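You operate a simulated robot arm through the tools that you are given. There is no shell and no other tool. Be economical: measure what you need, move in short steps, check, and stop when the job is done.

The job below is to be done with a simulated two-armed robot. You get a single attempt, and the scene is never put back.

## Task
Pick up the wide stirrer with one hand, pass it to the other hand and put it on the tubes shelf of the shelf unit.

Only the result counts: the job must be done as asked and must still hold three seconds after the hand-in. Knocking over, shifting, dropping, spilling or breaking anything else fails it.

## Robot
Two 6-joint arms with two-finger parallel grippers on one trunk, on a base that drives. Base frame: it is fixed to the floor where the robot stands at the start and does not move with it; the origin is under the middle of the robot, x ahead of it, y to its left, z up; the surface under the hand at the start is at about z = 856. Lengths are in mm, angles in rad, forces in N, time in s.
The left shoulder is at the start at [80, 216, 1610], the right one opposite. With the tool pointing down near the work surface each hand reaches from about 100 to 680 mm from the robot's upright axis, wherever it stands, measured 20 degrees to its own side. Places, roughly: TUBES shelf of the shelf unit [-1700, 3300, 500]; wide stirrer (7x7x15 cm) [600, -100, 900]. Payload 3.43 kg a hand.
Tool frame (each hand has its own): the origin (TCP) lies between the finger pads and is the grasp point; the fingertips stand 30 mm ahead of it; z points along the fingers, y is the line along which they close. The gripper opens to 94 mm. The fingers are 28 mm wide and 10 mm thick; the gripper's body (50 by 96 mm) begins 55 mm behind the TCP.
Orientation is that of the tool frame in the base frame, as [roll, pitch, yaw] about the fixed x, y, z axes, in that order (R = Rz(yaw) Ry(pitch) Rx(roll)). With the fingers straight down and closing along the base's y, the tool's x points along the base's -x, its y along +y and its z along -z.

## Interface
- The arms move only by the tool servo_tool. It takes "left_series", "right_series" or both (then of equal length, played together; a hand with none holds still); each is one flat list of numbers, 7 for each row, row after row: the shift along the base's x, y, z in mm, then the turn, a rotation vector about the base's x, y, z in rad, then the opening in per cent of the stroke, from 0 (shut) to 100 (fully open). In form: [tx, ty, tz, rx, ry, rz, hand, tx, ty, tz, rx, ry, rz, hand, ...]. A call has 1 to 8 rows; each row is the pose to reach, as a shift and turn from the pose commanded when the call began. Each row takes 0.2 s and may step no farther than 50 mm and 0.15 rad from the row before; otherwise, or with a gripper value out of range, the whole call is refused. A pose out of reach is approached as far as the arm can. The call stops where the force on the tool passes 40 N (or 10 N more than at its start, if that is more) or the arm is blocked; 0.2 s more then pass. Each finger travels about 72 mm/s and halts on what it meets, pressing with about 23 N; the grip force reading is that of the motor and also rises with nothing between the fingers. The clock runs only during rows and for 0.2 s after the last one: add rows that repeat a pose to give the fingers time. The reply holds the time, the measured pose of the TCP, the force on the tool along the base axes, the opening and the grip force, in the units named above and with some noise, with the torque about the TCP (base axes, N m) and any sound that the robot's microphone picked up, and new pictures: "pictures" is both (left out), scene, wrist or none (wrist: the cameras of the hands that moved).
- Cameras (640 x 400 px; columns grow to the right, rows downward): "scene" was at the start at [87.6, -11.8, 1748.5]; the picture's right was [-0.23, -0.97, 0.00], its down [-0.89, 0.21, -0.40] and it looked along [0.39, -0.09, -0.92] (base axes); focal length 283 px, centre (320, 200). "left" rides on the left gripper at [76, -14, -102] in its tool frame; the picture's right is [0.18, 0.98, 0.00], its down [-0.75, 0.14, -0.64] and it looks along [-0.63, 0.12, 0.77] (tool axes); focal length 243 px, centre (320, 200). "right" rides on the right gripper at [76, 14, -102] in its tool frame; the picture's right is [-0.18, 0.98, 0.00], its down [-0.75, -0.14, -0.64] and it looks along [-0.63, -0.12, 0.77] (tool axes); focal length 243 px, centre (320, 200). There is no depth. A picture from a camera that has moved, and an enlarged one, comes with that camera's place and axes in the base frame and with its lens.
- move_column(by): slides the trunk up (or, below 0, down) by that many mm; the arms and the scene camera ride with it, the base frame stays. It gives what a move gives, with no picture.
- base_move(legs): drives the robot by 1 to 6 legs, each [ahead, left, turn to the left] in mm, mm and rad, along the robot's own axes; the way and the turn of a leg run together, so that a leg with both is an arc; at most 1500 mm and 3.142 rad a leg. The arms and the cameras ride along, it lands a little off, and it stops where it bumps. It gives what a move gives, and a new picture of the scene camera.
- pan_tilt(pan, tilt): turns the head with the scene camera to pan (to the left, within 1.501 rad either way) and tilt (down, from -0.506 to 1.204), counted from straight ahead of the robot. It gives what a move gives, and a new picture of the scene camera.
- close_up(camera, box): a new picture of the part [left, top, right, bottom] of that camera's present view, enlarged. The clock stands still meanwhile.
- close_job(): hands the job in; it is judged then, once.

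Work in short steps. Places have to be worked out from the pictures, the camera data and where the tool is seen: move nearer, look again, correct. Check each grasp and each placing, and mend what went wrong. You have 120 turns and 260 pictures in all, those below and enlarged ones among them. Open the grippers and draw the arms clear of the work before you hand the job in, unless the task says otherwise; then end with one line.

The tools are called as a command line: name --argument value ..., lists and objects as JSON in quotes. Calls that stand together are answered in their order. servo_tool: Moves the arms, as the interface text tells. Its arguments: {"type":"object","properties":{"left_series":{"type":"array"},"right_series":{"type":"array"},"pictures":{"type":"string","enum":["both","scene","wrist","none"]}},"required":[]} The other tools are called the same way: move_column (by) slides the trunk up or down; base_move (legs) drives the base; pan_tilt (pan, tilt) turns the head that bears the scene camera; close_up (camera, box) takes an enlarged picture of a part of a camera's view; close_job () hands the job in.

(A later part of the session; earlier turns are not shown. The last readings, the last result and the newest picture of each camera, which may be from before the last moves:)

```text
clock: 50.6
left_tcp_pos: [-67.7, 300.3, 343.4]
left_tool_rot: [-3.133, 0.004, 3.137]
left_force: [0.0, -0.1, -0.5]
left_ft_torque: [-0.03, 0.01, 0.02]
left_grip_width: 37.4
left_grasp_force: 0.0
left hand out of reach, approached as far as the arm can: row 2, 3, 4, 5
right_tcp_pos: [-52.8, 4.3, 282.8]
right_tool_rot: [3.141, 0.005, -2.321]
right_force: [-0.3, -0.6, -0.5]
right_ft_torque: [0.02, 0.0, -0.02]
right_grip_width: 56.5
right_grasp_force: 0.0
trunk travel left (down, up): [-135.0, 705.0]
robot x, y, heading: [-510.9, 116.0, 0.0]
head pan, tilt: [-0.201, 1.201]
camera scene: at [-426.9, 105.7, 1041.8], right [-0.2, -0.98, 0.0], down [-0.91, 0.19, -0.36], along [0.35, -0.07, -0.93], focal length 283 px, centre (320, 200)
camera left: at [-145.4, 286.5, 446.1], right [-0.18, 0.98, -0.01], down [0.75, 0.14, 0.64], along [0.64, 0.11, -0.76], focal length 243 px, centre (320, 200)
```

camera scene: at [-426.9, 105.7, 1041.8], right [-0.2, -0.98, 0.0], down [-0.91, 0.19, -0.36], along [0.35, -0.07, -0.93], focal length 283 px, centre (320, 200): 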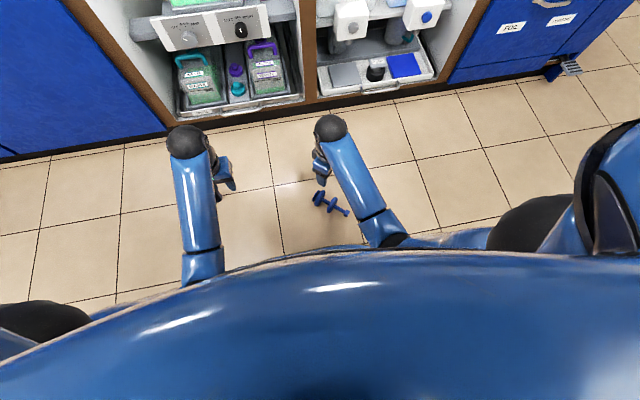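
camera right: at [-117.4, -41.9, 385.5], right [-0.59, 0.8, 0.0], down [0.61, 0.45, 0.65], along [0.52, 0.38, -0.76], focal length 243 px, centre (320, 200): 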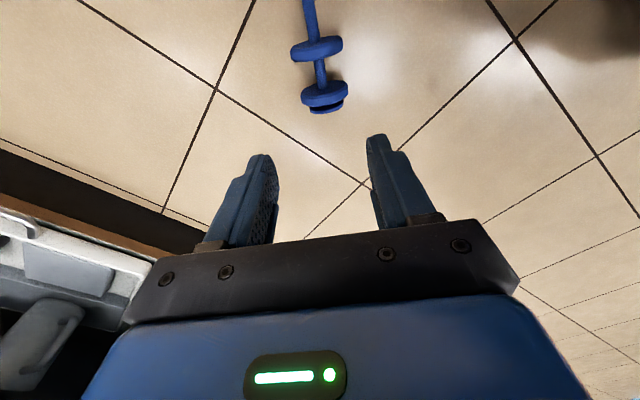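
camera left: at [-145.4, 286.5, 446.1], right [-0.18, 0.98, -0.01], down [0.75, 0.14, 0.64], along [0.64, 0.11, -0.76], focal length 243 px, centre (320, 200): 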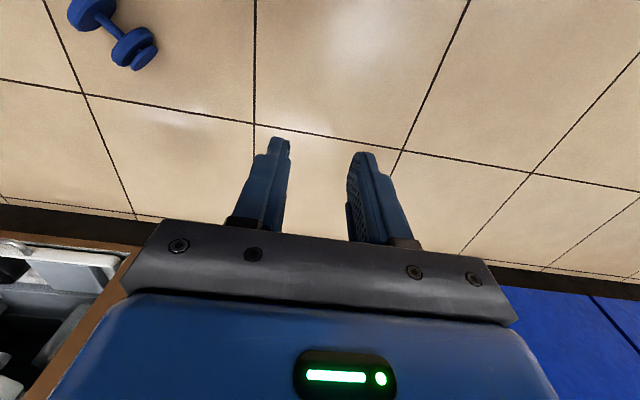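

Left hand is clear. Lower the remaining 135 mm.

move_column --by -135

close_up --camera "right" --box '[0, 0, 640, 400]'

close_up --camera "scene" --box '[200, 80, 440, 250]'

```text
clock: 52.2
left_tcp_pos: [-67.0, 300.0, 221.7]
left_tool_rot: [-3.137, 0.022, 3.138]
left_force: [-0.3, -0.2, 0.5]
left_ft_torque: [-0.01, -0.01, -0.03]
left_grip_width: 37.7
left_grasp_force: 0.1
right_tcp_pos: [-52.7, 4.1, 163.2]
right_tool_rot: [-3.131, 0.02, -2.322]
right_force: [0.3, 0.0, -0.3]
right_ft_torque: [-0.02, 0.01, -0.01]
right_grip_width: 56.4
right_grasp_force: 0.0
trunk travel left (down, up): [0.0, 840.0]
robot x, y, heading: [-515.8, 114.3, 0.003]
head pan, tilt: [-0.201, 1.201]
```

```text
1.00 times, centred on (320, 200) of right (not enlarged: the box is as wide or as high as the picture)
camera zoom: at [-117.1, -41.8, 263.0], right [-0.59, 0.8, -0.01], down [0.6, 0.45, 0.66], along [0.53, 0.39, -0.75], focal length 243 px, centre (320, 200)
```

zoom: 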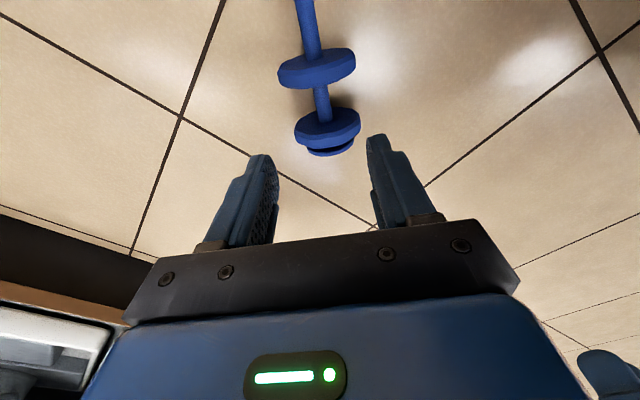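

```text
2.35 times, centred on (320, 165) of scene
camera zoom: at [-435.8, 103.2, 914.6], right [-0.2, -0.98, -0.01], down [-0.91, 0.19, -0.37], along [0.37, -0.07, -0.93], focal length 666 px, centre (320, 282)
```

zoom: 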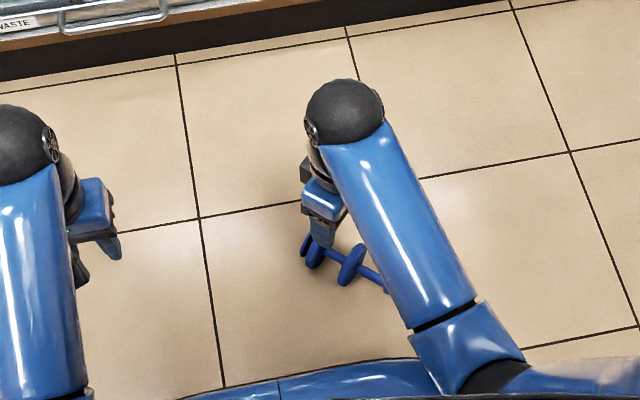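

The readings show a slight tilt (something bottoming out), so I raise the trunk 25 mm.

move_column --by 25

```text
clock: 53.0
left_tcp_pos: [-68.5, 299.8, 231.3]
left_tool_rot: [-3.135, 0.004, 3.138]
left_force: [1.1, -0.3, 0.5]
left_ft_torque: [0.01, 0.0, -0.04]
left_grip_width: 37.8
left_grasp_force: 0.0
right_tcp_pos: [-55.9, 5.0, 170.2]
right_tool_rot: [-3.141, 0.003, -2.322]
right_force: [0.7, -0.2, -0.1]
right_ft_torque: [0.03, -0.02, 0.0]
right_grip_width: 56.4
right_grasp_force: 0.2
trunk travel left (down, up): [-25.0, 815.0]
robot x, y, heading: [-508.4, 115.7, -0.0]
head pan, tilt: [-0.201, 1.201]
```

Zone A at (-55,5.5), directly under the hand. Descend to 80 mm and check.

servo_tool --right_series '[0, 0, -30, 0, 0, 0, 60, 0, 0, -60, 0, 0, 0, 60, 0, 0, -88, 0, 0, 0, 60, 0, 0, -88, 0, 0, 0, 60]' --pictures "wrist"

```text
clock: 54.1
left_tcp_pos: [-70.2, 300.7, 241.8]
left_tool_rot: [-3.127, 0.02, 3.139]
left_force: [0.7, 0.0, 0.3]
left_ft_torque: [-0.02, -0.01, -0.02]
left_grip_width: 37.8
left_grasp_force: 0.1
right_tcp_pos: [-37.8, 6.1, 111.1]
right_tool_rot: [-3.102, 0.046, -2.327]
right_force: [-0.2, -0.7, -0.7]
right_ft_torque: [0.01, 0.03, 0.02]
right_grip_width: 56.5
right_grasp_force: 0.0
trunk travel left (down, up): [-25.0, 815.0]
robot x, y, heading: [-515.7, 116.5, -0.001]
head pan, tilt: [-0.201, 1.201]
stopped in row 4 (right hand): the arm was blocked; the commanded pose is now the measured one
camera right: at [-106.8, -40.5, 209.2], right [-0.59, 0.81, -0.03], down [0.58, 0.45, 0.68], along [0.57, 0.38, -0.73], focal length 243 px, centre (320, 200)
```

right: 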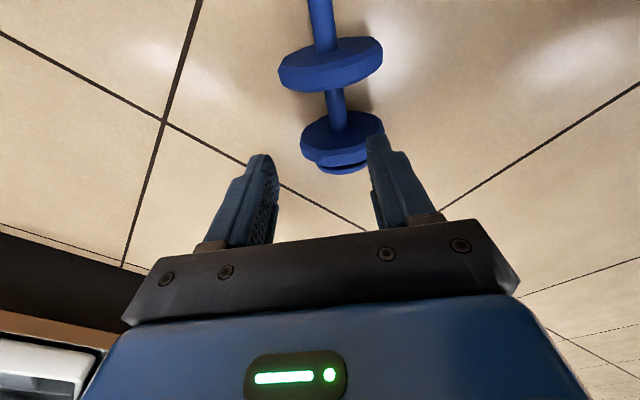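

The right elbow is hitting the robot's base. I'll lift, back the base off 130 mm so the arm extends more, and try again.

servo_tool --right_series '[0, 0, 40, 0, 0, 0, 60, 0, 0, 80, 0, 0, 0, 60]' --pictures "none"

base_move --legs '[[-130, 0, 0]]'

```text
clock: 54.8
left_tcp_pos: [-67.7, 301.4, 230.6]
left_tool_rot: [-3.132, 0.005, 3.138]
left_force: [-0.3, -0.2, -0.1]
left_ft_torque: [-0.01, 0.01, 0.0]
left_grip_width: 37.5
left_grasp_force: 0.1
right_tcp_pos: [-39.6, 6.2, 175.0]
right_tool_rot: [-3.124, 0.033, -2.328]
right_force: [0.2, -0.5, -0.1]
right_ft_torque: [-0.01, -0.02, 0.0]
right_grip_width: 56.3
right_grasp_force: 0.1
trunk travel left (down, up): [-25.0, 815.0]
robot x, y, heading: [-512.1, 116.1, -0.0]
head pan, tilt: [-0.201, 1.201]
```

```text
clock: 56.0
left_tcp_pos: [-197.5, 301.3, 233.6]
left_tool_rot: [-3.135, 0.006, 3.139]
left_force: [-0.8, 0.1, -0.3]
left_ft_torque: [0.04, -0.02, 0.01]
left_grip_width: 37.6
left_grasp_force: 0.1
right_tcp_pos: [-169.4, 6.6, 177.7]
right_tool_rot: [-3.123, 0.034, -2.326]
right_force: [-0.3, 0.2, 0.6]
right_ft_torque: [-0.01, -0.01, 0.01]
right_grip_width: 56.4
right_grasp_force: 0.1
trunk travel left (down, up): [-25.0, 815.0]
robot x, y, heading: [-642.4, 112.3, -0.001]
head pan, tilt: [-0.201, 1.201]
camera scene: at [-556.9, 105.5, 931.9], right [-0.2, -0.98, 0.0], down [-0.91, 0.19, -0.36], along [0.36, -0.07, -0.93], focal length 283 px, centre (320, 200)
```

scene: 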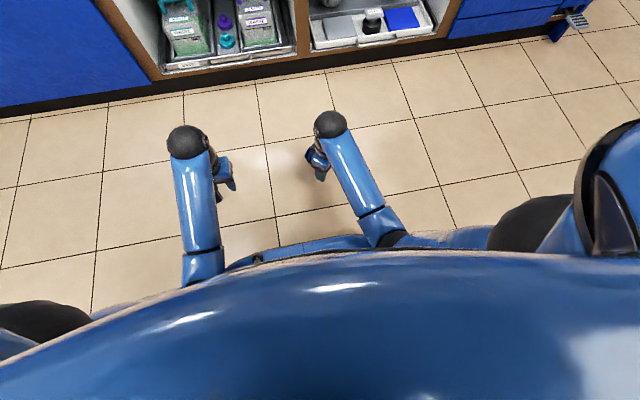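

Trunk up 60, then extend the right hand forward over the stirrer with the tilt corrected.

move_column --by 60

servo_tool --right_series '[40, 0, 0, -0.012, 0.037, 0, 60, 80, 0, -20, -0.012, 0.037, 0, 60, 114, -1, -50, -0.012, 0.037, 0, 60, 114, -1, -80, -0.012, 0.037, 0, 60, 114, -1, -80, -0.012, 0.037, 0, 60]' --pictures "both"

```text
clock: 57.0
left_tcp_pos: [-198.3, 299.8, 293.6]
left_tool_rot: [-3.133, 0.006, 3.138]
left_force: [-0.3, 0.1, 0.4]
left_ft_torque: [-0.04, 0.03, -0.01]
left_grip_width: 37.3
left_grasp_force: 0.0
right_tcp_pos: [-169.4, 5.1, 236.6]
right_tool_rot: [-3.123, 0.035, -2.326]
right_force: [-0.1, -0.2, 0.2]
right_ft_torque: [0.01, 0.0, 0.01]
right_grip_width: 56.4
right_grasp_force: 0.0
trunk travel left (down, up): [-85.0, 755.0]
robot x, y, heading: [-642.8, 113.6, -0.001]
head pan, tilt: [-0.201, 1.201]
```

```text
clock: 58.2
left_tcp_pos: [-197.7, 300.7, 293.9]
left_tool_rot: [-3.134, 0.005, 3.136]
left_force: [0.7, 1.1, 0.5]
left_ft_torque: [0.03, -0.01, 0.01]
left_grip_width: 37.7
left_grasp_force: 0.1
right_tcp_pos: [-57.2, 4.6, 158.1]
right_tool_rot: [3.141, 0.001, -2.327]
right_force: [0.1, -0.5, 0.2]
right_ft_torque: [0.02, -0.01, 0.0]
right_grip_width: 56.5
right_grasp_force: 0.1
trunk travel left (down, up): [-85.0, 755.0]
robot x, y, heading: [-642.0, 112.5, -0.005]
head pan, tilt: [-0.201, 1.201]
camera scene: at [-556.6, 105.5, 991.8], right [-0.2, -0.98, 0.0], down [-0.91, 0.19, -0.36], along [0.35, -0.07, -0.93], focal length 283 px, centre (320, 200)
camera right: at [-118.0, -40.9, 260.4], right [-0.59, 0.81, 0.0], down [0.62, 0.45, 0.64], along [0.52, 0.38, -0.77], focal length 243 px, centre (320, 200)
```

scene: 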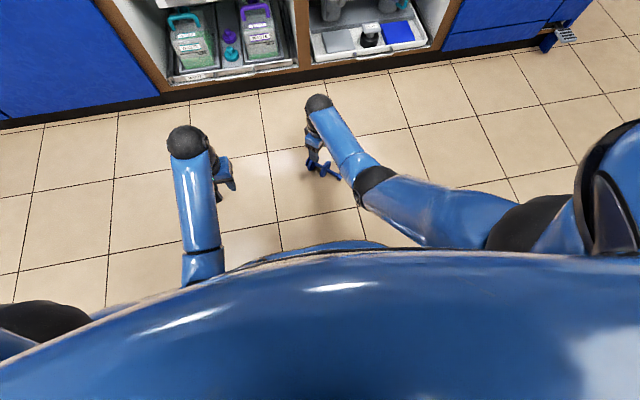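
right: 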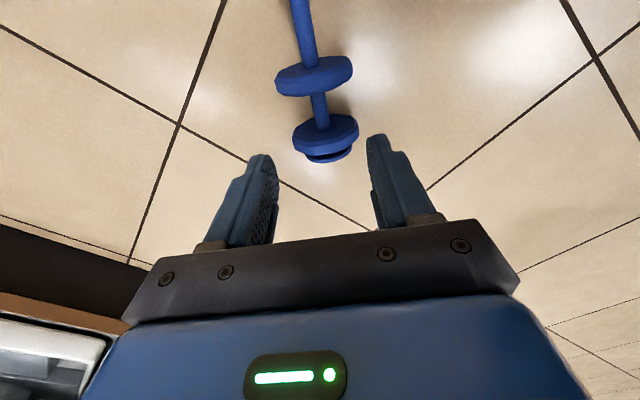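

Well aligned. Descend toward z≈40 in steps.

servo_tool --right_series '[2, 0, -35, 0, 0, 0, 60, 2, 0, -65, 0, 0, 0, 60, 2, 0, -80, 0, 0, 0, 60, 2, 0, -80, 0, 0, 0, 60]' --pictures "both"

```text
clock: 59.2
left_tcp_pos: [-197.6, 300.5, 293.9]
left_tool_rot: [-3.132, 0.006, 3.138]
left_force: [-0.5, -0.6, -0.8]
left_ft_torque: [0.0, -0.02, -0.03]
left_grip_width: 37.6
left_grasp_force: 0.0
right_tcp_pos: [-65.6, 0.7, 88.5]
right_tool_rot: [-3.138, 0.003, -2.326]
right_force: [-0.3, 0.9, -0.5]
right_ft_torque: [0.01, -0.01, 0.01]
right_grip_width: 56.4
right_grasp_force: 0.1
right hand out of reach, approached as far as the arm can: row 2, 3, 4
trunk travel left (down, up): [-85.0, 755.0]
robot x, y, heading: [-643.4, 117.4, -0.001]
head pan, tilt: [-0.201, 1.201]
camera scene: at [-556.6, 105.5, 991.8], right [-0.2, -0.98, 0.0], down [-0.91, 0.19, -0.36], along [0.35, -0.07, -0.93], focal length 283 px, centre (320, 200)
camera right: at [-128.2, -44.1, 191.5], right [-0.59, 0.81, 0.0], down [0.62, 0.45, 0.64], along [0.52, 0.38, -0.77], focal length 243 px, centre (320, 200)
```

scene: 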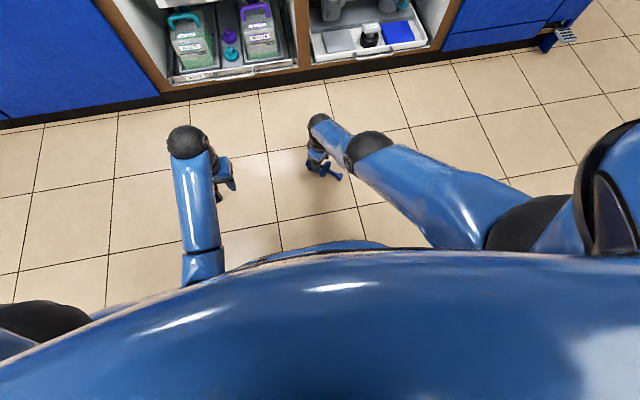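
right: 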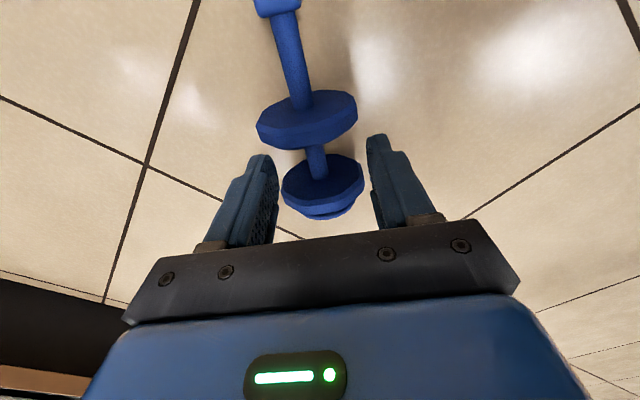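

Arm is at full reach; drive forward 30 mm, re-centre, then lower the trunk.

base_move --legs '[[30, 0, 0]]'

servo_tool --right_series '[-20, 4, 0, 0, 0, 0, 60, -20, 4, 0, 0, 0, 0, 60]' --pictures "wrist"

```text
clock: 60.1
left_tcp_pos: [-166.2, 299.9, 293.3]
left_tool_rot: [-3.133, 0.005, 3.138]
left_force: [-0.1, 0.9, -0.6]
left_ft_torque: [-0.01, 0.01, -0.04]
left_grip_width: 37.5
left_grasp_force: 0.1
right_tcp_pos: [-34.9, 0.9, 88.7]
right_tool_rot: [-3.142, 0.0, -2.325]
right_force: [0.7, 1.0, 0.1]
right_ft_torque: [-0.04, 0.04, 0.0]
right_grip_width: 56.4
right_grasp_force: 0.1
trunk travel left (down, up): [-85.0, 755.0]
robot x, y, heading: [-611.5, 113.7, -0.001]
head pan, tilt: [-0.201, 1.201]
camera scene: at [-525.8, 105.6, 991.7], right [-0.2, -0.98, 0.0], down [-0.91, 0.19, -0.36], along [0.35, -0.07, -0.93], focal length 283 px, centre (320, 200)
```

scene: 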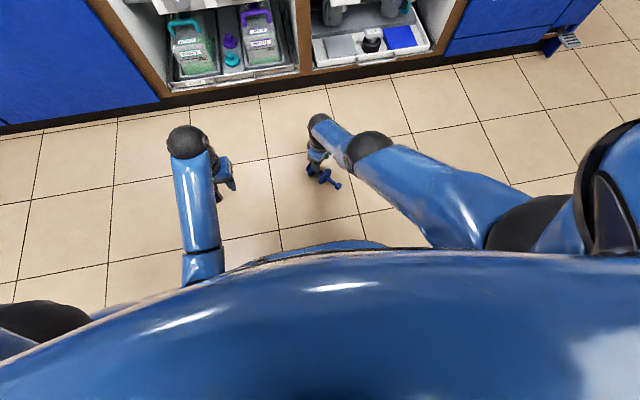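

```text
clock: 60.7
left_tcp_pos: [-166.5, 300.8, 294.0]
left_tool_rot: [-3.135, 0.005, 3.138]
left_force: [0.6, 0.2, 0.7]
left_ft_torque: [0.01, 0.02, -0.02]
left_grip_width: 37.7
left_grasp_force: 0.0
right_tcp_pos: [-55.8, 5.0, 89.6]
right_tool_rot: [-3.141, -0.001, -2.328]
right_force: [0.3, -0.2, 0.8]
right_ft_torque: [0.01, 0.0, -0.01]
right_grip_width: 56.1
right_grasp_force: 0.1
trunk travel left (down, up): [-85.0, 755.0]
robot x, y, heading: [-611.8, 115.0, 0.0]
head pan, tilt: [-0.201, 1.201]
camera right: at [-118.6, -40.2, 191.7], right [-0.59, 0.81, 0.0], down [0.62, 0.45, 0.64], along [0.52, 0.38, -0.77], focal length 243 px, centre (320, 200)
```

right: 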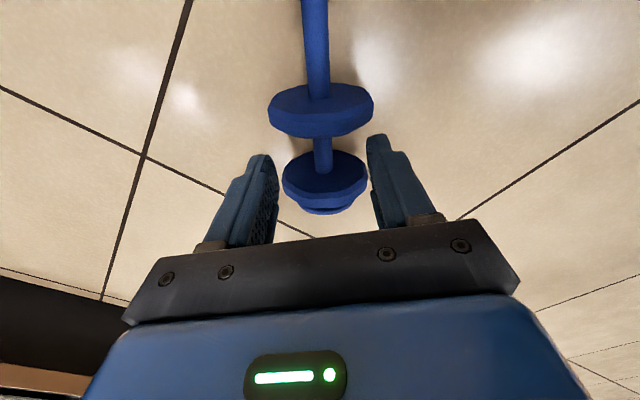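

The finger tips brushed the discs during that base shift and rotated the stirrer ~8°: axis now ~40°, zone A ≈ (-54.5,9.4). Raise, realign and check.

servo_tool --right_series '[0, 0, 25, 0, 0, 0, 60, 1, 4, 25, 0, 0, -0.125, 60, 1, 4, 25, 0, 0, -0.125, 60]' --pictures "wrist"

```text
clock: 61.5
left_tcp_pos: [-165.8, 300.4, 293.2]
left_tool_rot: [-3.133, 0.005, 3.136]
left_force: [0.6, -0.5, 0.6]
left_ft_torque: [-0.03, -0.02, 0.0]
left_grip_width: 37.5
left_grasp_force: 0.0
right_tcp_pos: [-54.3, 8.9, 114.4]
right_tool_rot: [-3.141, 0.0, -2.452]
right_force: [0.7, -0.5, 0.1]
right_ft_torque: [0.02, -0.03, -0.02]
right_grip_width: 56.2
right_grasp_force: 0.2
trunk travel left (down, up): [-85.0, 755.0]
robot x, y, heading: [-612.3, 116.3, -0.001]
head pan, tilt: [-0.201, 1.201]
camera right: at [-122.2, -27.6, 217.0], right [-0.48, 0.88, 0.0], down [0.67, 0.37, 0.64], along [0.56, 0.31, -0.77], focal length 243 px, centre (320, 200)
```

right: 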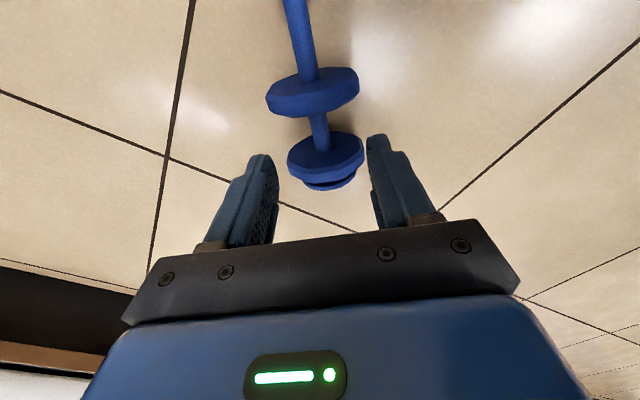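

Aligned with zone A (-54,9.6). Lower the trunk 50 mm, then check.

move_column --by -45

servo_tool --right_series '[0, 1, -15, 0, 0, 0, 60, 0, 1, -15, 0, 0, 0, 60]' --pictures "wrist"

```text
clock: 62.4
left_tcp_pos: [-167.4, 300.6, 247.5]
left_tool_rot: [-3.134, 0.006, 3.138]
left_force: [0.1, -0.2, -0.2]
left_ft_torque: [0.02, 0.03, 0.0]
left_grip_width: 37.4
left_grasp_force: 0.1
right_tcp_pos: [-54.3, 10.6, 69.9]
right_tool_rot: [-3.141, 0.0, -2.453]
right_force: [-0.3, 0.2, -0.2]
right_ft_torque: [-0.02, -0.03, -0.02]
right_grip_width: 56.5
right_grasp_force: 0.0
trunk travel left (down, up): [-40.0, 800.0]
robot x, y, heading: [-612.9, 113.0, -0.001]
head pan, tilt: [-0.201, 1.201]
```

```text
clock: 63.0
left_tcp_pos: [-167.2, 301.3, 249.1]
left_tool_rot: [-3.134, 0.006, 3.138]
left_force: [-0.3, 0.1, -1.0]
left_ft_torque: [0.0, 0.01, -0.02]
left_grip_width: 37.5
left_grasp_force: 0.0
right_tcp_pos: [-55.2, 10.8, 53.5]
right_tool_rot: [-3.142, 0.001, -2.453]
right_force: [0.5, 0.2, 0.0]
right_ft_torque: [0.01, 0.02, 0.02]
right_grip_width: 56.1
right_grasp_force: 0.0
trunk travel left (down, up): [-40.0, 800.0]
robot x, y, heading: [-609.1, 116.7, 0.0]
head pan, tilt: [-0.201, 1.201]
camera right: at [-122.3, -26.9, 156.9], right [-0.48, 0.88, 0.0], down [0.67, 0.37, 0.64], along [0.56, 0.31, -0.77], focal length 243 px, centre (320, 200)
```

right: 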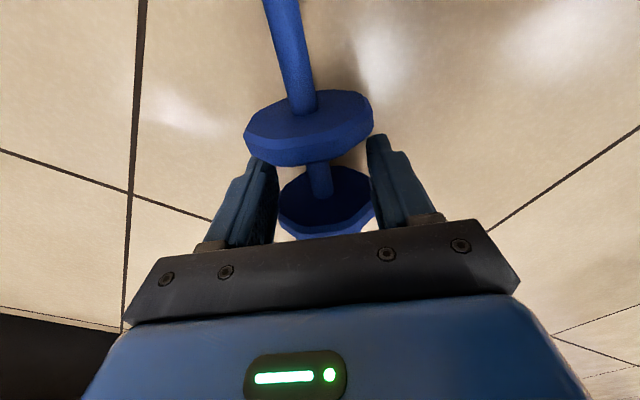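

The fingers straddle the shaft between the discs. Go down 13 mm and close.

servo_tool --right_series '[0, 0, -13, 0, 0, 0, 60, 0, 0, -13, 0, 0, 0, 40, 0, 0, -13, 0, 0, 0, 15, 0, 0, -13, 0, 0, 0, 3, 0, 0, -13, 0, 0, 0, 3, 0, 0, -13, 0, 0, 0, 3]' --pictures "wrist"

```text
clock: 64.3
left_tcp_pos: [-166.1, 300.5, 249.0]
left_tool_rot: [-3.133, 0.005, 3.138]
left_force: [0.0, 0.4, 0.5]
left_ft_torque: [0.01, -0.03, -0.01]
left_grip_width: 37.6
left_grasp_force: 0.0
right_tcp_pos: [-52.8, 11.0, 42.3]
right_tool_rot: [3.14, 0.002, -2.453]
right_force: [1.5, -0.3, 0.6]
right_ft_torque: [-0.02, 0.04, -0.44]
right_grip_width: 9.7
right_grasp_force: 22.9
trunk travel left (down, up): [-40.0, 800.0]
robot x, y, heading: [-610.3, 116.6, -0.001]
head pan, tilt: [-0.201, 1.201]
camera right: at [-122.1, -26.6, 144.4], right [-0.48, 0.88, 0.0], down [0.67, 0.37, 0.64], along [0.56, 0.31, -0.77], focal length 243 px, centre (320, 200)
```

right: 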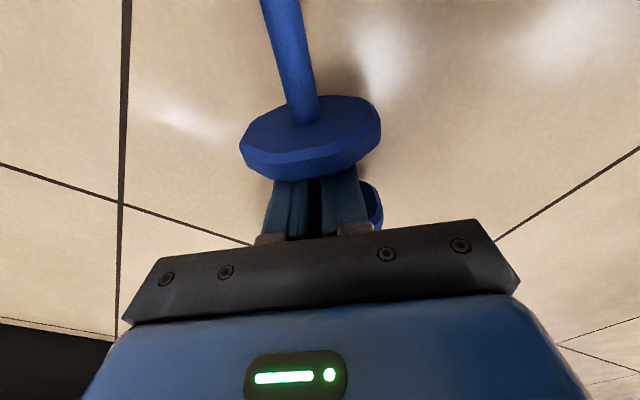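

Gripped something 9.7 mm wide (shaft). Lift a little and verify.

servo_tool --right_series '[0, 0, 20, 0, 0, 0, 0, 0, 0, 50, 0, 0, 0, 0, 0, 0, 70, 0, 0, 0, 0, 0, 0, 70, 0, 0, 0, 0]' --pictures "both"

```text
clock: 65.3
left_tcp_pos: [-167.1, 301.1, 248.4]
left_tool_rot: [-3.134, 0.007, 3.139]
left_force: [0.9, -0.2, 0.1]
left_ft_torque: [-0.01, 0.01, 0.04]
left_grip_width: 37.6
left_grasp_force: 0.0
right_tcp_pos: [-55.7, 11.1, 111.9]
right_tool_rot: [-3.141, -0.001, -2.451]
right_force: [0.2, 0.6, -3.3]
right_ft_torque: [0.0, 0.01, 0.01]
right_grip_width: 12.0
right_grasp_force: 23.0
trunk travel left (down, up): [-40.0, 800.0]
robot x, y, heading: [-609.8, 111.0, 0.002]
head pan, tilt: [-0.201, 1.201]
camera scene: at [-526.2, 105.5, 946.8], right [-0.2, -0.98, 0.0], down [-0.91, 0.19, -0.36], along [0.35, -0.07, -0.93], focal length 283 px, centre (320, 200)
camera right: at [-122.8, -27.0, 214.5], right [-0.48, 0.88, 0.0], down [0.67, 0.37, 0.64], along [0.56, 0.31, -0.77], focal length 243 px, centre (320, 200)
```

scene: 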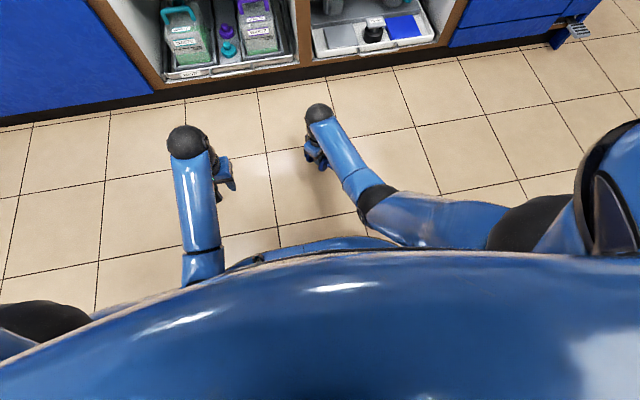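
right: 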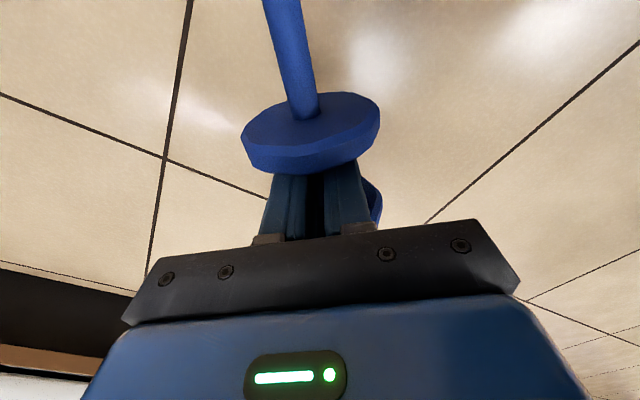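

Secure: weight 3.3 N, no torque – held at its centre of mass. Raise the trunk to mid-height and pull the hand in a bit.

move_column --by 300

servo_tool --right_series '[-30, 0, 20, 0, 0, 0, 0, -60, 0, 40, 0, 0, 0, 0, -90, 0, 50, 0, 0, 0, 0, -90, 0, 50, 0, 0, 0, 0]' --pictures "wrist"

```text
clock: 68.3
left_tcp_pos: [-166.2, 301.0, 548.5]
left_tool_rot: [-3.134, 0.006, 3.138]
left_force: [-0.4, -0.7, -0.2]
left_ft_torque: [0.02, 0.02, -0.01]
left_grip_width: 37.5
left_grasp_force: 0.0
right_tcp_pos: [-55.0, 10.1, 412.7]
right_tool_rot: [-3.14, -0.002, -2.452]
right_force: [0.0, -0.1, -2.7]
right_ft_torque: [-0.03, 0.01, 0.0]
right_grip_width: 12.5
right_grasp_force: 23.1
trunk travel left (down, up): [-340.0, 500.0]
robot x, y, heading: [-610.1, 116.6, -0.0]
head pan, tilt: [-0.201, 1.201]
```

```text
clock: 69.3
left_tcp_pos: [-166.5, 300.6, 548.5]
left_tool_rot: [-3.133, 0.005, 3.137]
left_force: [0.6, 0.7, 0.7]
left_ft_torque: [0.05, 0.01, 0.01]
left_grip_width: 37.8
left_grasp_force: 0.0
right_tcp_pos: [-143.9, 9.3, 461.2]
right_tool_rot: [3.141, -0.002, -2.452]
right_force: [-0.2, 0.1, -2.8]
right_ft_torque: [-0.02, 0.0, 0.03]
right_grip_width: 12.6
right_grasp_force: 22.8
trunk travel left (down, up): [-340.0, 500.0]
robot x, y, heading: [-608.0, 113.9, -0.006]
head pan, tilt: [-0.201, 1.201]
camera right: at [-212.2, -27.3, 563.8], right [-0.48, 0.88, 0.0], down [0.67, 0.37, 0.64], along [0.56, 0.31, -0.77], focal length 243 px, centre (320, 200)
```

right: 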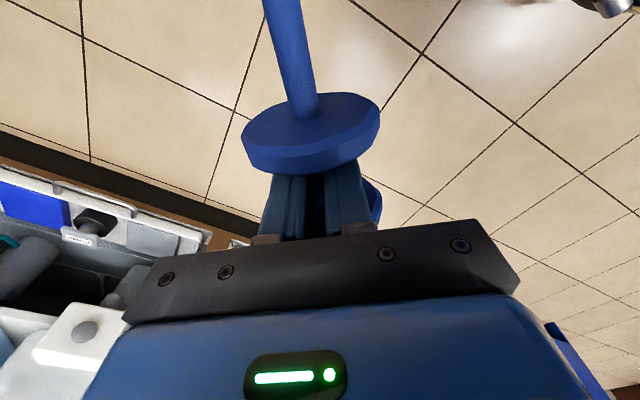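

Stable. Strafe left 1200 mm along the aisle.

base_move --legs '[[0, 1200, 0]]'

```text
clock: 75.4
left_tcp_pos: [-158.9, 1482.6, 548.0]
left_tool_rot: [-3.133, 0.005, 3.125]
left_force: [-0.1, -0.3, 0.3]
left_ft_torque: [-0.01, 0.0, 0.04]
left_grip_width: 37.6
left_grasp_force: 0.1
right_tcp_pos: [-138.7, 1192.8, 461.1]
right_tool_rot: [-3.141, -0.001, -2.464]
right_force: [-0.2, 0.0, -3.2]
right_ft_torque: [0.0, 0.02, 0.01]
right_grip_width: 12.8
right_grasp_force: 22.9
trunk travel left (down, up): [-340.0, 500.0]
robot x, y, heading: [-608.5, 1304.7, -0.013]
head pan, tilt: [-0.201, 1.201]
camera scene: at [-520.0, 1293.2, 1246.8], right [-0.21, -0.98, 0.0], down [-0.91, 0.2, -0.36], along [0.35, -0.08, -0.93], focal length 283 px, centre (320, 200)
```

scene: 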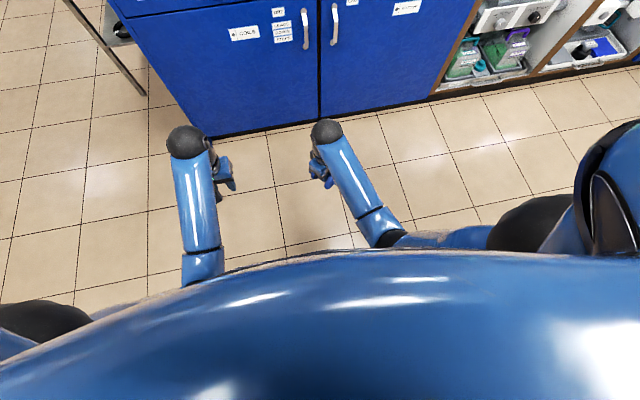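

Still held. Turn left to face +y and look at the shelf.

base_move --legs '[[0, 0, 0.8], [0, 0, 0.784]]'

pan_tilt --pan 0.45 --tilt 0.35

```text
clock: 79.9
left_tcp_pos: [-786.0, 1749.6, 547.4]
left_tool_rot: [-3.132, 0.006, -1.583]
left_force: [-0.1, -0.2, -0.4]
left_ft_torque: [-0.01, 0.0, -0.03]
left_grip_width: 37.8
left_grasp_force: 0.1
right_tcp_pos: [-496.8, 1770.1, 461.6]
right_tool_rot: [-3.14, 0.0, -0.89]
right_force: [-1.0, 0.3, -2.2]
right_ft_torque: [-0.03, 0.03, 0.06]
right_grip_width: 12.7
right_grasp_force: 22.5
trunk travel left (down, up): [-340.0, 500.0]
robot x, y, heading: [-605.4, 1300.4, 1.562]
head pan, tilt: [-0.201, 1.201]
camera scene: at [-593.4, 1390.3, 1246.8], right [0.98, -0.21, 0.0], down [-0.19, -0.91, -0.36], along [0.08, 0.35, -0.93], focal length 283 px, centre (320, 200)
```

scene: 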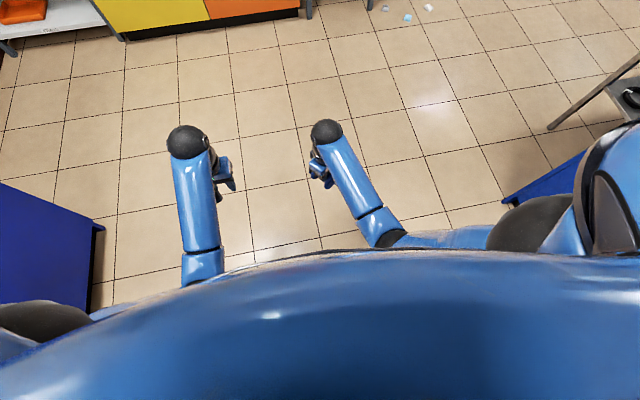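

```text
clock: 81.1
left_tcp_pos: [-786.4, 1750.3, 547.9]
left_tool_rot: [-3.134, 0.006, -1.583]
left_force: [0.4, 1.2, 0.1]
left_ft_torque: [0.0, 0.02, 0.0]
left_grip_width: 37.2
left_grasp_force: 0.0
right_tcp_pos: [-496.4, 1770.3, 461.5]
right_tool_rot: [3.14, -0.001, -0.89]
right_force: [0.3, -0.9, -3.0]
right_ft_torque: [-0.03, 0.0, -0.02]
right_grip_width: 12.9
right_grasp_force: 22.7
trunk travel left (down, up): [-340.0, 500.0]
robot x, y, heading: [-605.5, 1302.0, 1.563]
head pan, tilt: [0.45, 0.351]
camera scene: at [-644.6, 1419.8, 1314.1], right [0.9, 0.43, 0.0], down [0.15, -0.31, -0.94], along [-0.4, 0.85, -0.34], focal length 283 px, centre (320, 200)
```

scene: 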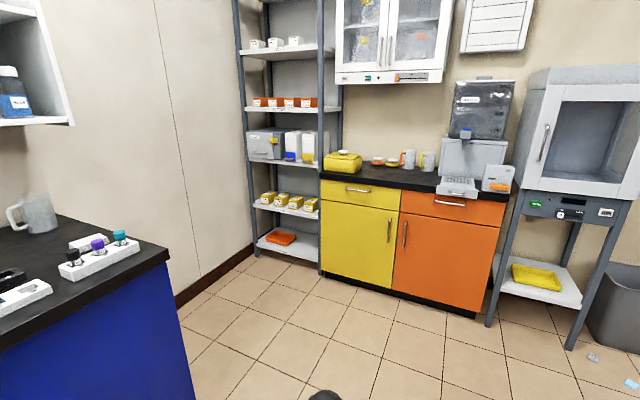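

close_up --camera "scene" --box '[225, 120, 355, 285]'

```text
2.42 times, centred on (290, 202) of scene
camera zoom: at [-644.6, 1419.8, 1314.1], right [0.9, 0.43, 0.0], down [0.15, -0.31, -0.94], along [-0.4, 0.85, -0.34], focal length 687 px, centre (393, 194)
```

zoom: 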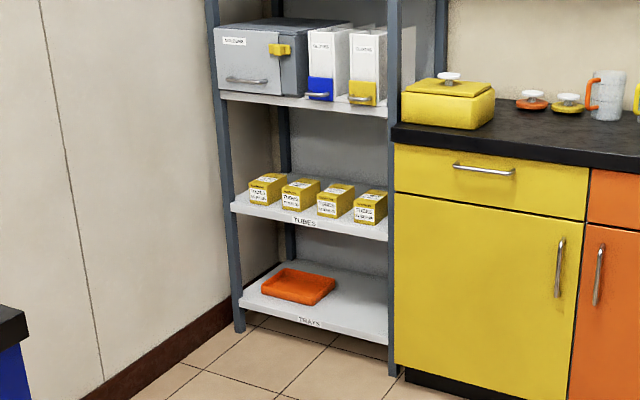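

Held well. TUBES shelf spans x≈-2017…-1446, front edge y≈3088, four yellow boxes near its front, so the stirrer must go behind or beside them. I drive closer for a better view.

base_move --legs '[[950, 0, 0.008], [0, 900, 0]]'

pan_tilt --pan 0.2 --tilt 0.7

```text
clock: 90.5
left_tcp_pos: [-1657.2, 2687.7, 549.1]
left_tool_rot: [-3.134, 0.004, -1.485]
left_force: [0.4, 0.0, 0.5]
left_ft_torque: [0.01, -0.02, -0.01]
left_grip_width: 37.7
left_grasp_force: 0.1
right_tcp_pos: [-1370.1, 2733.3, 460.3]
right_tool_rot: [3.141, -0.002, -0.794]
right_force: [0.6, -0.2, -2.6]
right_ft_torque: [0.0, -0.04, 0.01]
right_grip_width: 12.2
right_grasp_force: 23.0
trunk travel left (down, up): [-340.0, 500.0]
robot x, y, heading: [-1436.5, 2258.4, 1.654]
head pan, tilt: [0.45, 0.351]
stopped in leg 2: the robot was blocked; the commanded pose is now the measured one
camera scene: at [-1483.9, 2371.5, 1314.1], right [0.86, 0.51, 0.0], down [0.18, -0.3, -0.94], along [-0.48, 0.81, -0.34], focal length 283 px, centre (320, 200)
```

scene: 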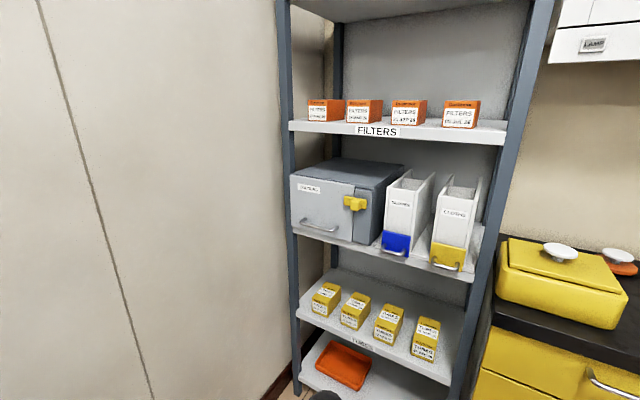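

```text
clock: 91.3
left_tcp_pos: [-1657.9, 2686.7, 548.3]
left_tool_rot: [-3.134, 0.005, -1.489]
left_force: [0.3, -0.3, -0.9]
left_ft_torque: [0.03, -0.02, 0.01]
left_grip_width: 37.7
left_grasp_force: 0.1
right_tcp_pos: [-1369.1, 2733.8, 460.7]
right_tool_rot: [3.141, -0.002, -0.794]
right_force: [-0.5, -0.8, -2.9]
right_ft_torque: [-0.02, -0.01, 0.0]
right_grip_width: 12.6
right_grasp_force: 22.9
trunk travel left (down, up): [-340.0, 500.0]
robot x, y, heading: [-1433.6, 2257.4, 1.659]
head pan, tilt: [0.201, 0.7]
camera scene: at [-1460.7, 2372.5, 1282.8], right [0.96, 0.28, 0.0], down [0.18, -0.62, -0.77], along [-0.22, 0.73, -0.64], focal length 283 px, centre (320, 200)
```

scene: 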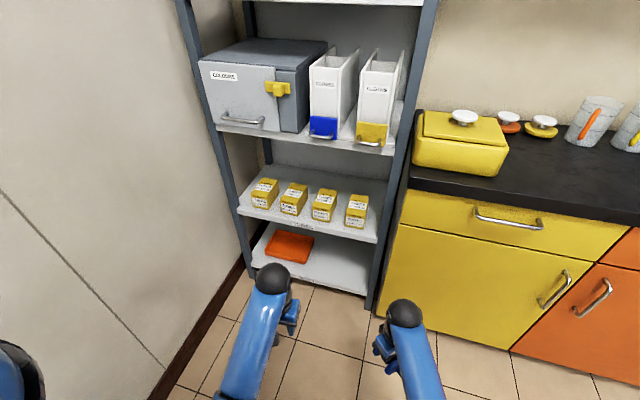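

It bumped on the left side (elbow or base), and stopped; the stirrer's still held. I back off a touch to the right and zoom on the shelf.

base_move --legs '[[0, -40, -0.085]]'

close_up --camera "scene" --box '[220, 120, 420, 300]'

pan_tilt --pan 1.4 --tilt 0.9

```text
clock: 92.2
left_tcp_pos: [-1581.1, 2704.1, 548.6]
left_tool_rot: [-3.135, 0.005, -1.572]
left_force: [0.2, 0.2, -0.1]
left_ft_torque: [-0.02, -0.03, 0.01]
left_grip_width: 37.6
left_grasp_force: 0.2
right_tcp_pos: [-1290.9, 2728.3, 460.8]
right_tool_rot: [3.141, 0.0, -0.881]
right_force: [0.3, -0.1, -3.9]
right_ft_torque: [-0.03, 0.01, 0.01]
right_grip_width: 12.7
right_grasp_force: 22.8
trunk travel left (down, up): [-340.0, 500.0]
robot x, y, heading: [-1394.7, 2258.8, 1.577]
head pan, tilt: [0.201, 0.7]
camera scene: at [-1411.2, 2376.2, 1282.7], right [0.98, 0.2, 0.0], down [0.13, -0.63, -0.76], along [-0.16, 0.75, -0.64], focal length 283 px, centre (320, 200)
```

scene: 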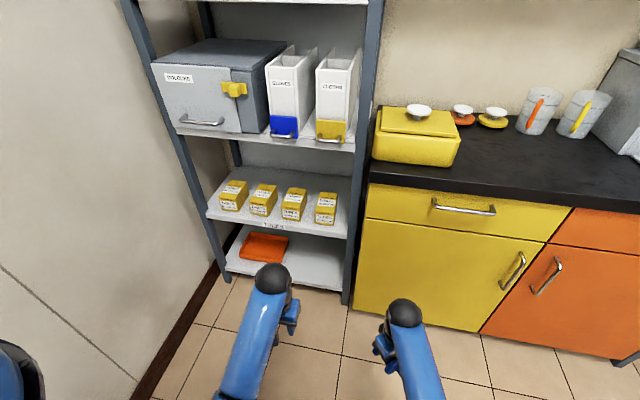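

```text
2.22 times, centred on (320, 210) of scene
camera zoom: at [-1411.2, 2376.2, 1282.7], right [0.98, 0.2, 0.0], down [0.13, -0.63, -0.76], along [-0.16, 0.75, -0.64], focal length 629 px, centre (320, 178)
```

zoom: 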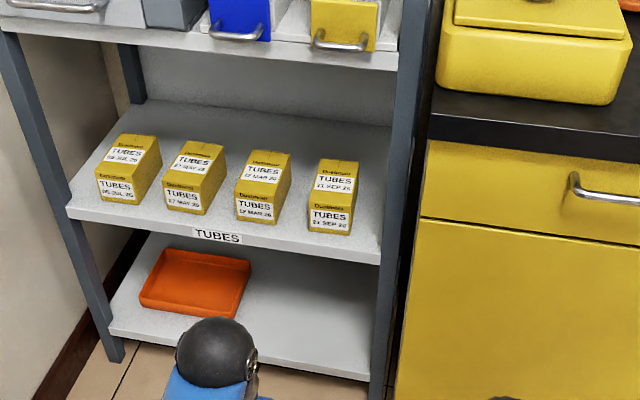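

```text
clock: 93.6
left_tcp_pos: [-1581.8, 2704.7, 549.2]
left_tool_rot: [-3.135, 0.006, -1.569]
left_force: [0.2, -0.7, 0.4]
left_ft_torque: [0.02, -0.01, 0.0]
left_grip_width: 37.6
left_grasp_force: 0.1
right_tcp_pos: [-1290.2, 2728.3, 461.5]
right_tool_rot: [3.141, -0.001, -0.879]
right_force: [-0.9, -0.5, -3.5]
right_ft_torque: [-0.01, -0.05, -0.02]
right_grip_width: 12.6
right_grasp_force: 22.9
trunk travel left (down, up): [-340.0, 500.0]
robot x, y, heading: [-1397.0, 2263.0, 1.575]
head pan, tilt: [1.4, 0.901]
camera scene: at [-1469.6, 2305.6, 1266.6], right [0.17, 0.99, 0.0], down [0.77, -0.13, -0.62], along [-0.61, 0.1, -0.78], focal length 283 px, centre (320, 200)
```

scene: 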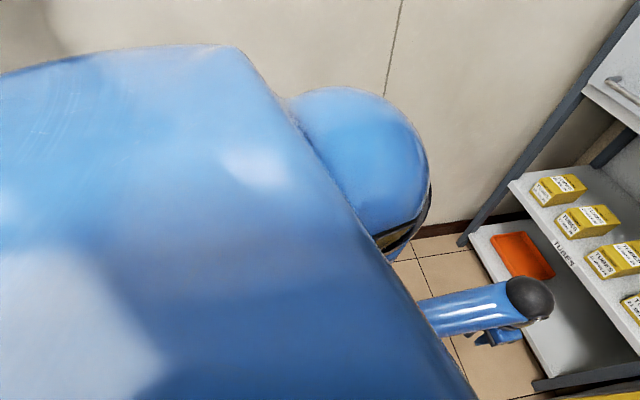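

The boxes occupy y 3138–3268 (top z≈567), and free space lies behind them, y 3268–3480. So the left hand should reach in nearly horizontally with its camera on top: I first test rolling the left wrist around 180°, while raising it.

servo_tool --left_series '[0, 10, 10, 0, 0, -0.15, 60, 0, 20, 20, 0, 0, -0.3, 80, 0, 30, 30, 0, 0, -0.45, 80, 0, 40, 40, 0, 0, -0.6, 80, 0, 50, 50, 0, 0, -0.75, 80, 0, 50, 50, 0, 0, -0.9, 80, 0, 50, 50, 0, 0, -1.05, 80, 0, 50, 50, 0, 0, -1.2, 80]' --pictures "none"

servo_tool --left_series '[0, 0, 0, 0, 0, -0.15, 80, 0, 0, 0, 0, 0, -0.3, 80, 0, 0, 0, 0, 0, -0.45, 80, 0, 0, 0, 0, 0, -0.6, 80, 0, 0, 0, 0, 0, -0.75, 80, 0, 0, 0, 0, 0, -0.9, 80, 0, 0, 0, 0, 0, -1.05, 80, 0, 0, 0, 0, 0, -1.2, 80]' --pictures "none"

```text
clock: 95.4
left_tcp_pos: [-1581.6, 2767.6, 563.1]
left_tool_rot: [-3.137, 0.006, -2.775]
left_force: [0.5, -0.3, 0.0]
left_ft_torque: [0.0, -0.02, -0.04]
left_grip_width: 75.3
left_grasp_force: 0.1
left hand out of reach, approached as far as the arm can: row 1, 2, 3, 4, 5, 6, 7, 8
right_tcp_pos: [-1293.0, 2729.2, 460.1]
right_tool_rot: [-3.14, -0.002, -0.88]
right_force: [0.3, -0.9, -2.4]
right_ft_torque: [-0.03, -0.02, 0.01]
right_grip_width: 12.8
right_grasp_force: 22.8
trunk travel left (down, up): [-340.0, 500.0]
robot x, y, heading: [-1398.0, 2259.1, 1.575]
head pan, tilt: [1.4, 0.901]
```

```text
clock: 97.2
left_tcp_pos: [-1581.1, 2767.1, 560.9]
left_tool_rot: [-3.134, 0.005, 2.308]
left_force: [-0.2, 0.6, 0.2]
left_ft_torque: [-0.03, 0.01, 0.02]
left_grip_width: 75.2
left_grasp_force: 0.0
right_tcp_pos: [-1291.6, 2728.8, 461.4]
right_tool_rot: [-3.141, -0.001, -0.879]
right_force: [-0.2, -0.3, -2.5]
right_ft_torque: [-0.01, -0.02, -0.01]
right_grip_width: 12.8
right_grasp_force: 23.8
trunk travel left (down, up): [-340.0, 500.0]
robot x, y, heading: [-1391.3, 2257.0, 1.574]
head pan, tilt: [1.4, 0.901]
```

Roll works. Finish the 180° roll and begin pitching up.

servo_tool --left_series '[0, 0, 0, 0, 0, -0.15, 80, 0, 0, 0, 0, 0, -0.3, 80, 0, 0, 0, 0, 0, -0.45, 80, 0, 0, 0, 0, 0, -0.6, 80, 0, 0, 0, 0, 0, -0.737, 80]' --pictures "none"

servo_tool --left_series '[0, 0, 0, 0.15, 0, 0, 80, 0, 5, 10, 0.3, 0, 0, 80, 0, 10, 20, 0.45, 0, 0, 80, 0, 15, 30, 0.6, 0, 0, 80, 0, 20, 40, 0.75, 0, 0, 80, 0, 20, 40, 0.9, 0, 0, 80, 0, 20, 50, 1.05, 0, 0, 80, 0, 20, 50, 1.2, 0, 0, 80]' --pictures "none"

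pan_tilt --pan 0.1 --tilt 1.1

```text
clock: 98.4
left_tcp_pos: [-1558.6, 2766.3, 562.2]
left_tool_rot: [-3.132, 0.006, 1.578]
left_force: [0.4, 0.0, 0.2]
left_ft_torque: [-0.01, 0.03, -0.01]
left_grip_width: 75.1
left_grasp_force: 0.2
left hand out of reach, approached as far as the arm can: row 5
right_tcp_pos: [-1291.2, 2727.9, 461.4]
right_tool_rot: [-3.14, -0.002, -0.879]
right_force: [0.5, -0.4, -2.8]
right_ft_torque: [0.0, 0.02, 0.0]
right_grip_width: 12.6
right_grasp_force: 22.9
trunk travel left (down, up): [-340.0, 500.0]
robot x, y, heading: [-1393.4, 2264.9, 1.581]
head pan, tilt: [1.4, 0.901]
```

```text
clock: 100.2
left_tcp_pos: [-1560.4, 2784.7, 611.6]
left_tool_rot: [3.137, -1.196, 1.584]
left_force: [0.7, 0.6, 0.0]
left_ft_torque: [-0.01, 0.02, -0.03]
left_grip_width: 75.3
left_grasp_force: 0.1
right_tcp_pos: [-1292.4, 2727.6, 461.2]
right_tool_rot: [3.14, -0.001, -0.879]
right_force: [-0.2, -0.2, -3.2]
right_ft_torque: [0.01, -0.05, 0.0]
right_grip_width: 12.7
right_grasp_force: 23.0
trunk travel left (down, up): [-340.0, 500.0]
robot x, y, heading: [-1395.1, 2261.6, 1.576]
head pan, tilt: [1.4, 0.901]
```

```text
clock: 101.7
left_tcp_pos: [-1560.9, 2785.1, 611.3]
left_tool_rot: [3.138, -1.194, 1.582]
left_force: [0.4, -0.2, 0.3]
left_ft_torque: [0.01, -0.01, 0.01]
left_grip_width: 75.1
left_grasp_force: 0.0
right_tcp_pos: [-1291.4, 2728.0, 461.8]
right_tool_rot: [3.141, -0.001, -0.881]
right_force: [1.4, 0.6, -3.2]
right_ft_torque: [-0.02, 0.0, -0.02]
right_grip_width: 12.7
right_grasp_force: 22.7
trunk travel left (down, up): [-340.0, 500.0]
robot x, y, heading: [-1396.3, 2263.1, 1.571]
head pan, tilt: [0.099, 1.1]
camera scene: at [-1401.7, 2355.6, 1252.8], right [0.99, 0.1, 0.0], down [0.09, -0.89, -0.45], along [-0.05, 0.45, -0.89], focal length 283 px, centre (320, 200)
```

scene: 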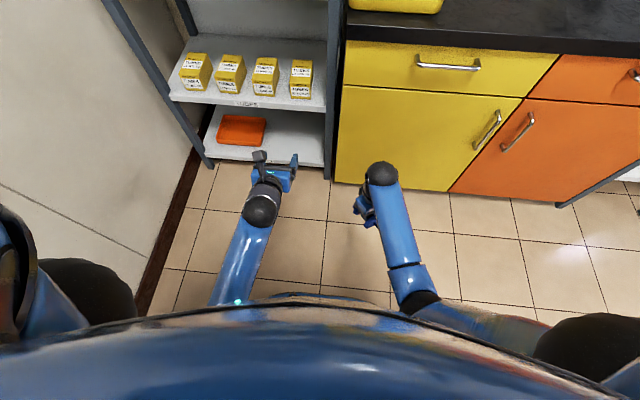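

Left hand now points into the shelf with camera on top. Next, turn the right wrist so the handle points to the robot's left (base -x), for the hand-over.

servo_tool --right_series '[0, 0, 10, 0, 0, -0.14, 0, 0, 0, 20, 0, 0, -0.28, 0, 0, 0, 30, 0, 0, -0.42, 0, 0, 0, 40, 0, 0, -0.56, 0, 0, 0, 50, 0, 0, -0.7, 0, 0, 0, 60, 0, 0, -0.84, 0, 0, 0, 60, 0, 0, -0.98, 0, 0, 0, 60, 0, 0, -1.12, 0]' --pictures "none"

servo_tool --right_series '[0, 0, 0, 0, 0, -0.14, 0, 0, 0, 0, 0, 0, -0.28, 0, 0, 0, 0, 0, 0, -0.42, 0, 0, 0, 0, 0, 0, -0.56, 0, 0, 0, 0, 0, 0, -0.7, 0, 0, 0, 0, 0, 0, -0.84, 0, 0, 0, 0, 0, 0, -0.98, 0, 0, 0, 0, 0, 0, -1.12, 0]' --pictures "both"

```text
clock: 103.5
left_tcp_pos: [-1560.9, 2784.6, 611.3]
left_tool_rot: [3.138, -1.192, 1.582]
left_force: [0.3, -0.4, 0.0]
left_ft_torque: [0.03, -0.01, -0.01]
left_grip_width: 74.9
left_grasp_force: 0.1
right_tcp_pos: [-1290.5, 2728.2, 520.9]
right_tool_rot: [3.14, 0.001, -2.003]
right_force: [-0.1, -0.8, -3.5]
right_ft_torque: [-0.07, -0.02, 0.0]
right_grip_width: 12.7
right_grasp_force: 22.7
trunk travel left (down, up): [-340.0, 500.0]
robot x, y, heading: [-1397.3, 2259.3, 1.573]
head pan, tilt: [0.099, 1.1]
```

```text
clock: 105.3
left_tcp_pos: [-1560.0, 2785.4, 610.9]
left_tool_rot: [3.138, -1.195, 1.582]
left_force: [-0.3, -0.4, -0.3]
left_ft_torque: [-0.01, -0.01, 0.01]
left_grip_width: 75.4
left_grasp_force: 0.0
right_tcp_pos: [-1291.3, 2727.9, 522.3]
right_tool_rot: [-3.14, 0.0, -3.123]
right_force: [0.4, 0.3, -2.8]
right_ft_torque: [-0.01, -0.02, 0.03]
right_grip_width: 12.4
right_grasp_force: 22.5
trunk travel left (down, up): [-340.0, 500.0]
robot x, y, heading: [-1397.5, 2254.9, 1.577]
head pan, tilt: [0.099, 1.1]
camera scene: at [-1401.7, 2355.6, 1252.8], right [0.99, 0.1, 0.0], down [0.09, -0.89, -0.45], along [-0.05, 0.45, -0.89], focal length 283 px, centre (320, 200)
camera right: at [-1368.2, 2741.3, 623.7], right [0.16, 0.99, 0.0], down [0.76, -0.13, 0.64], along [0.63, -0.11, -0.77], focal length 243 px, centre (320, 200)
```

scene: 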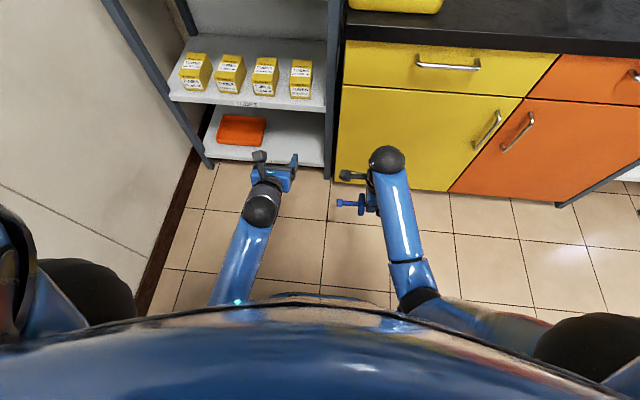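
right: 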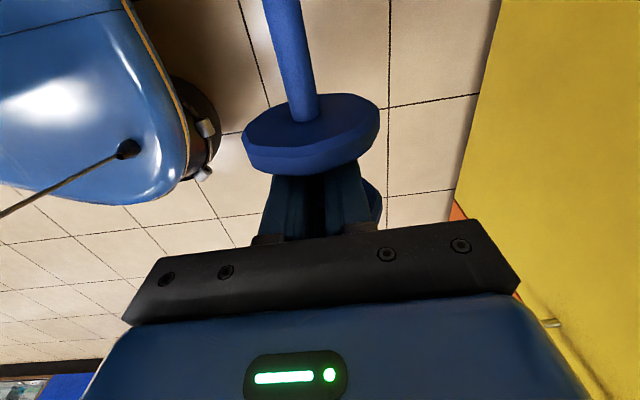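

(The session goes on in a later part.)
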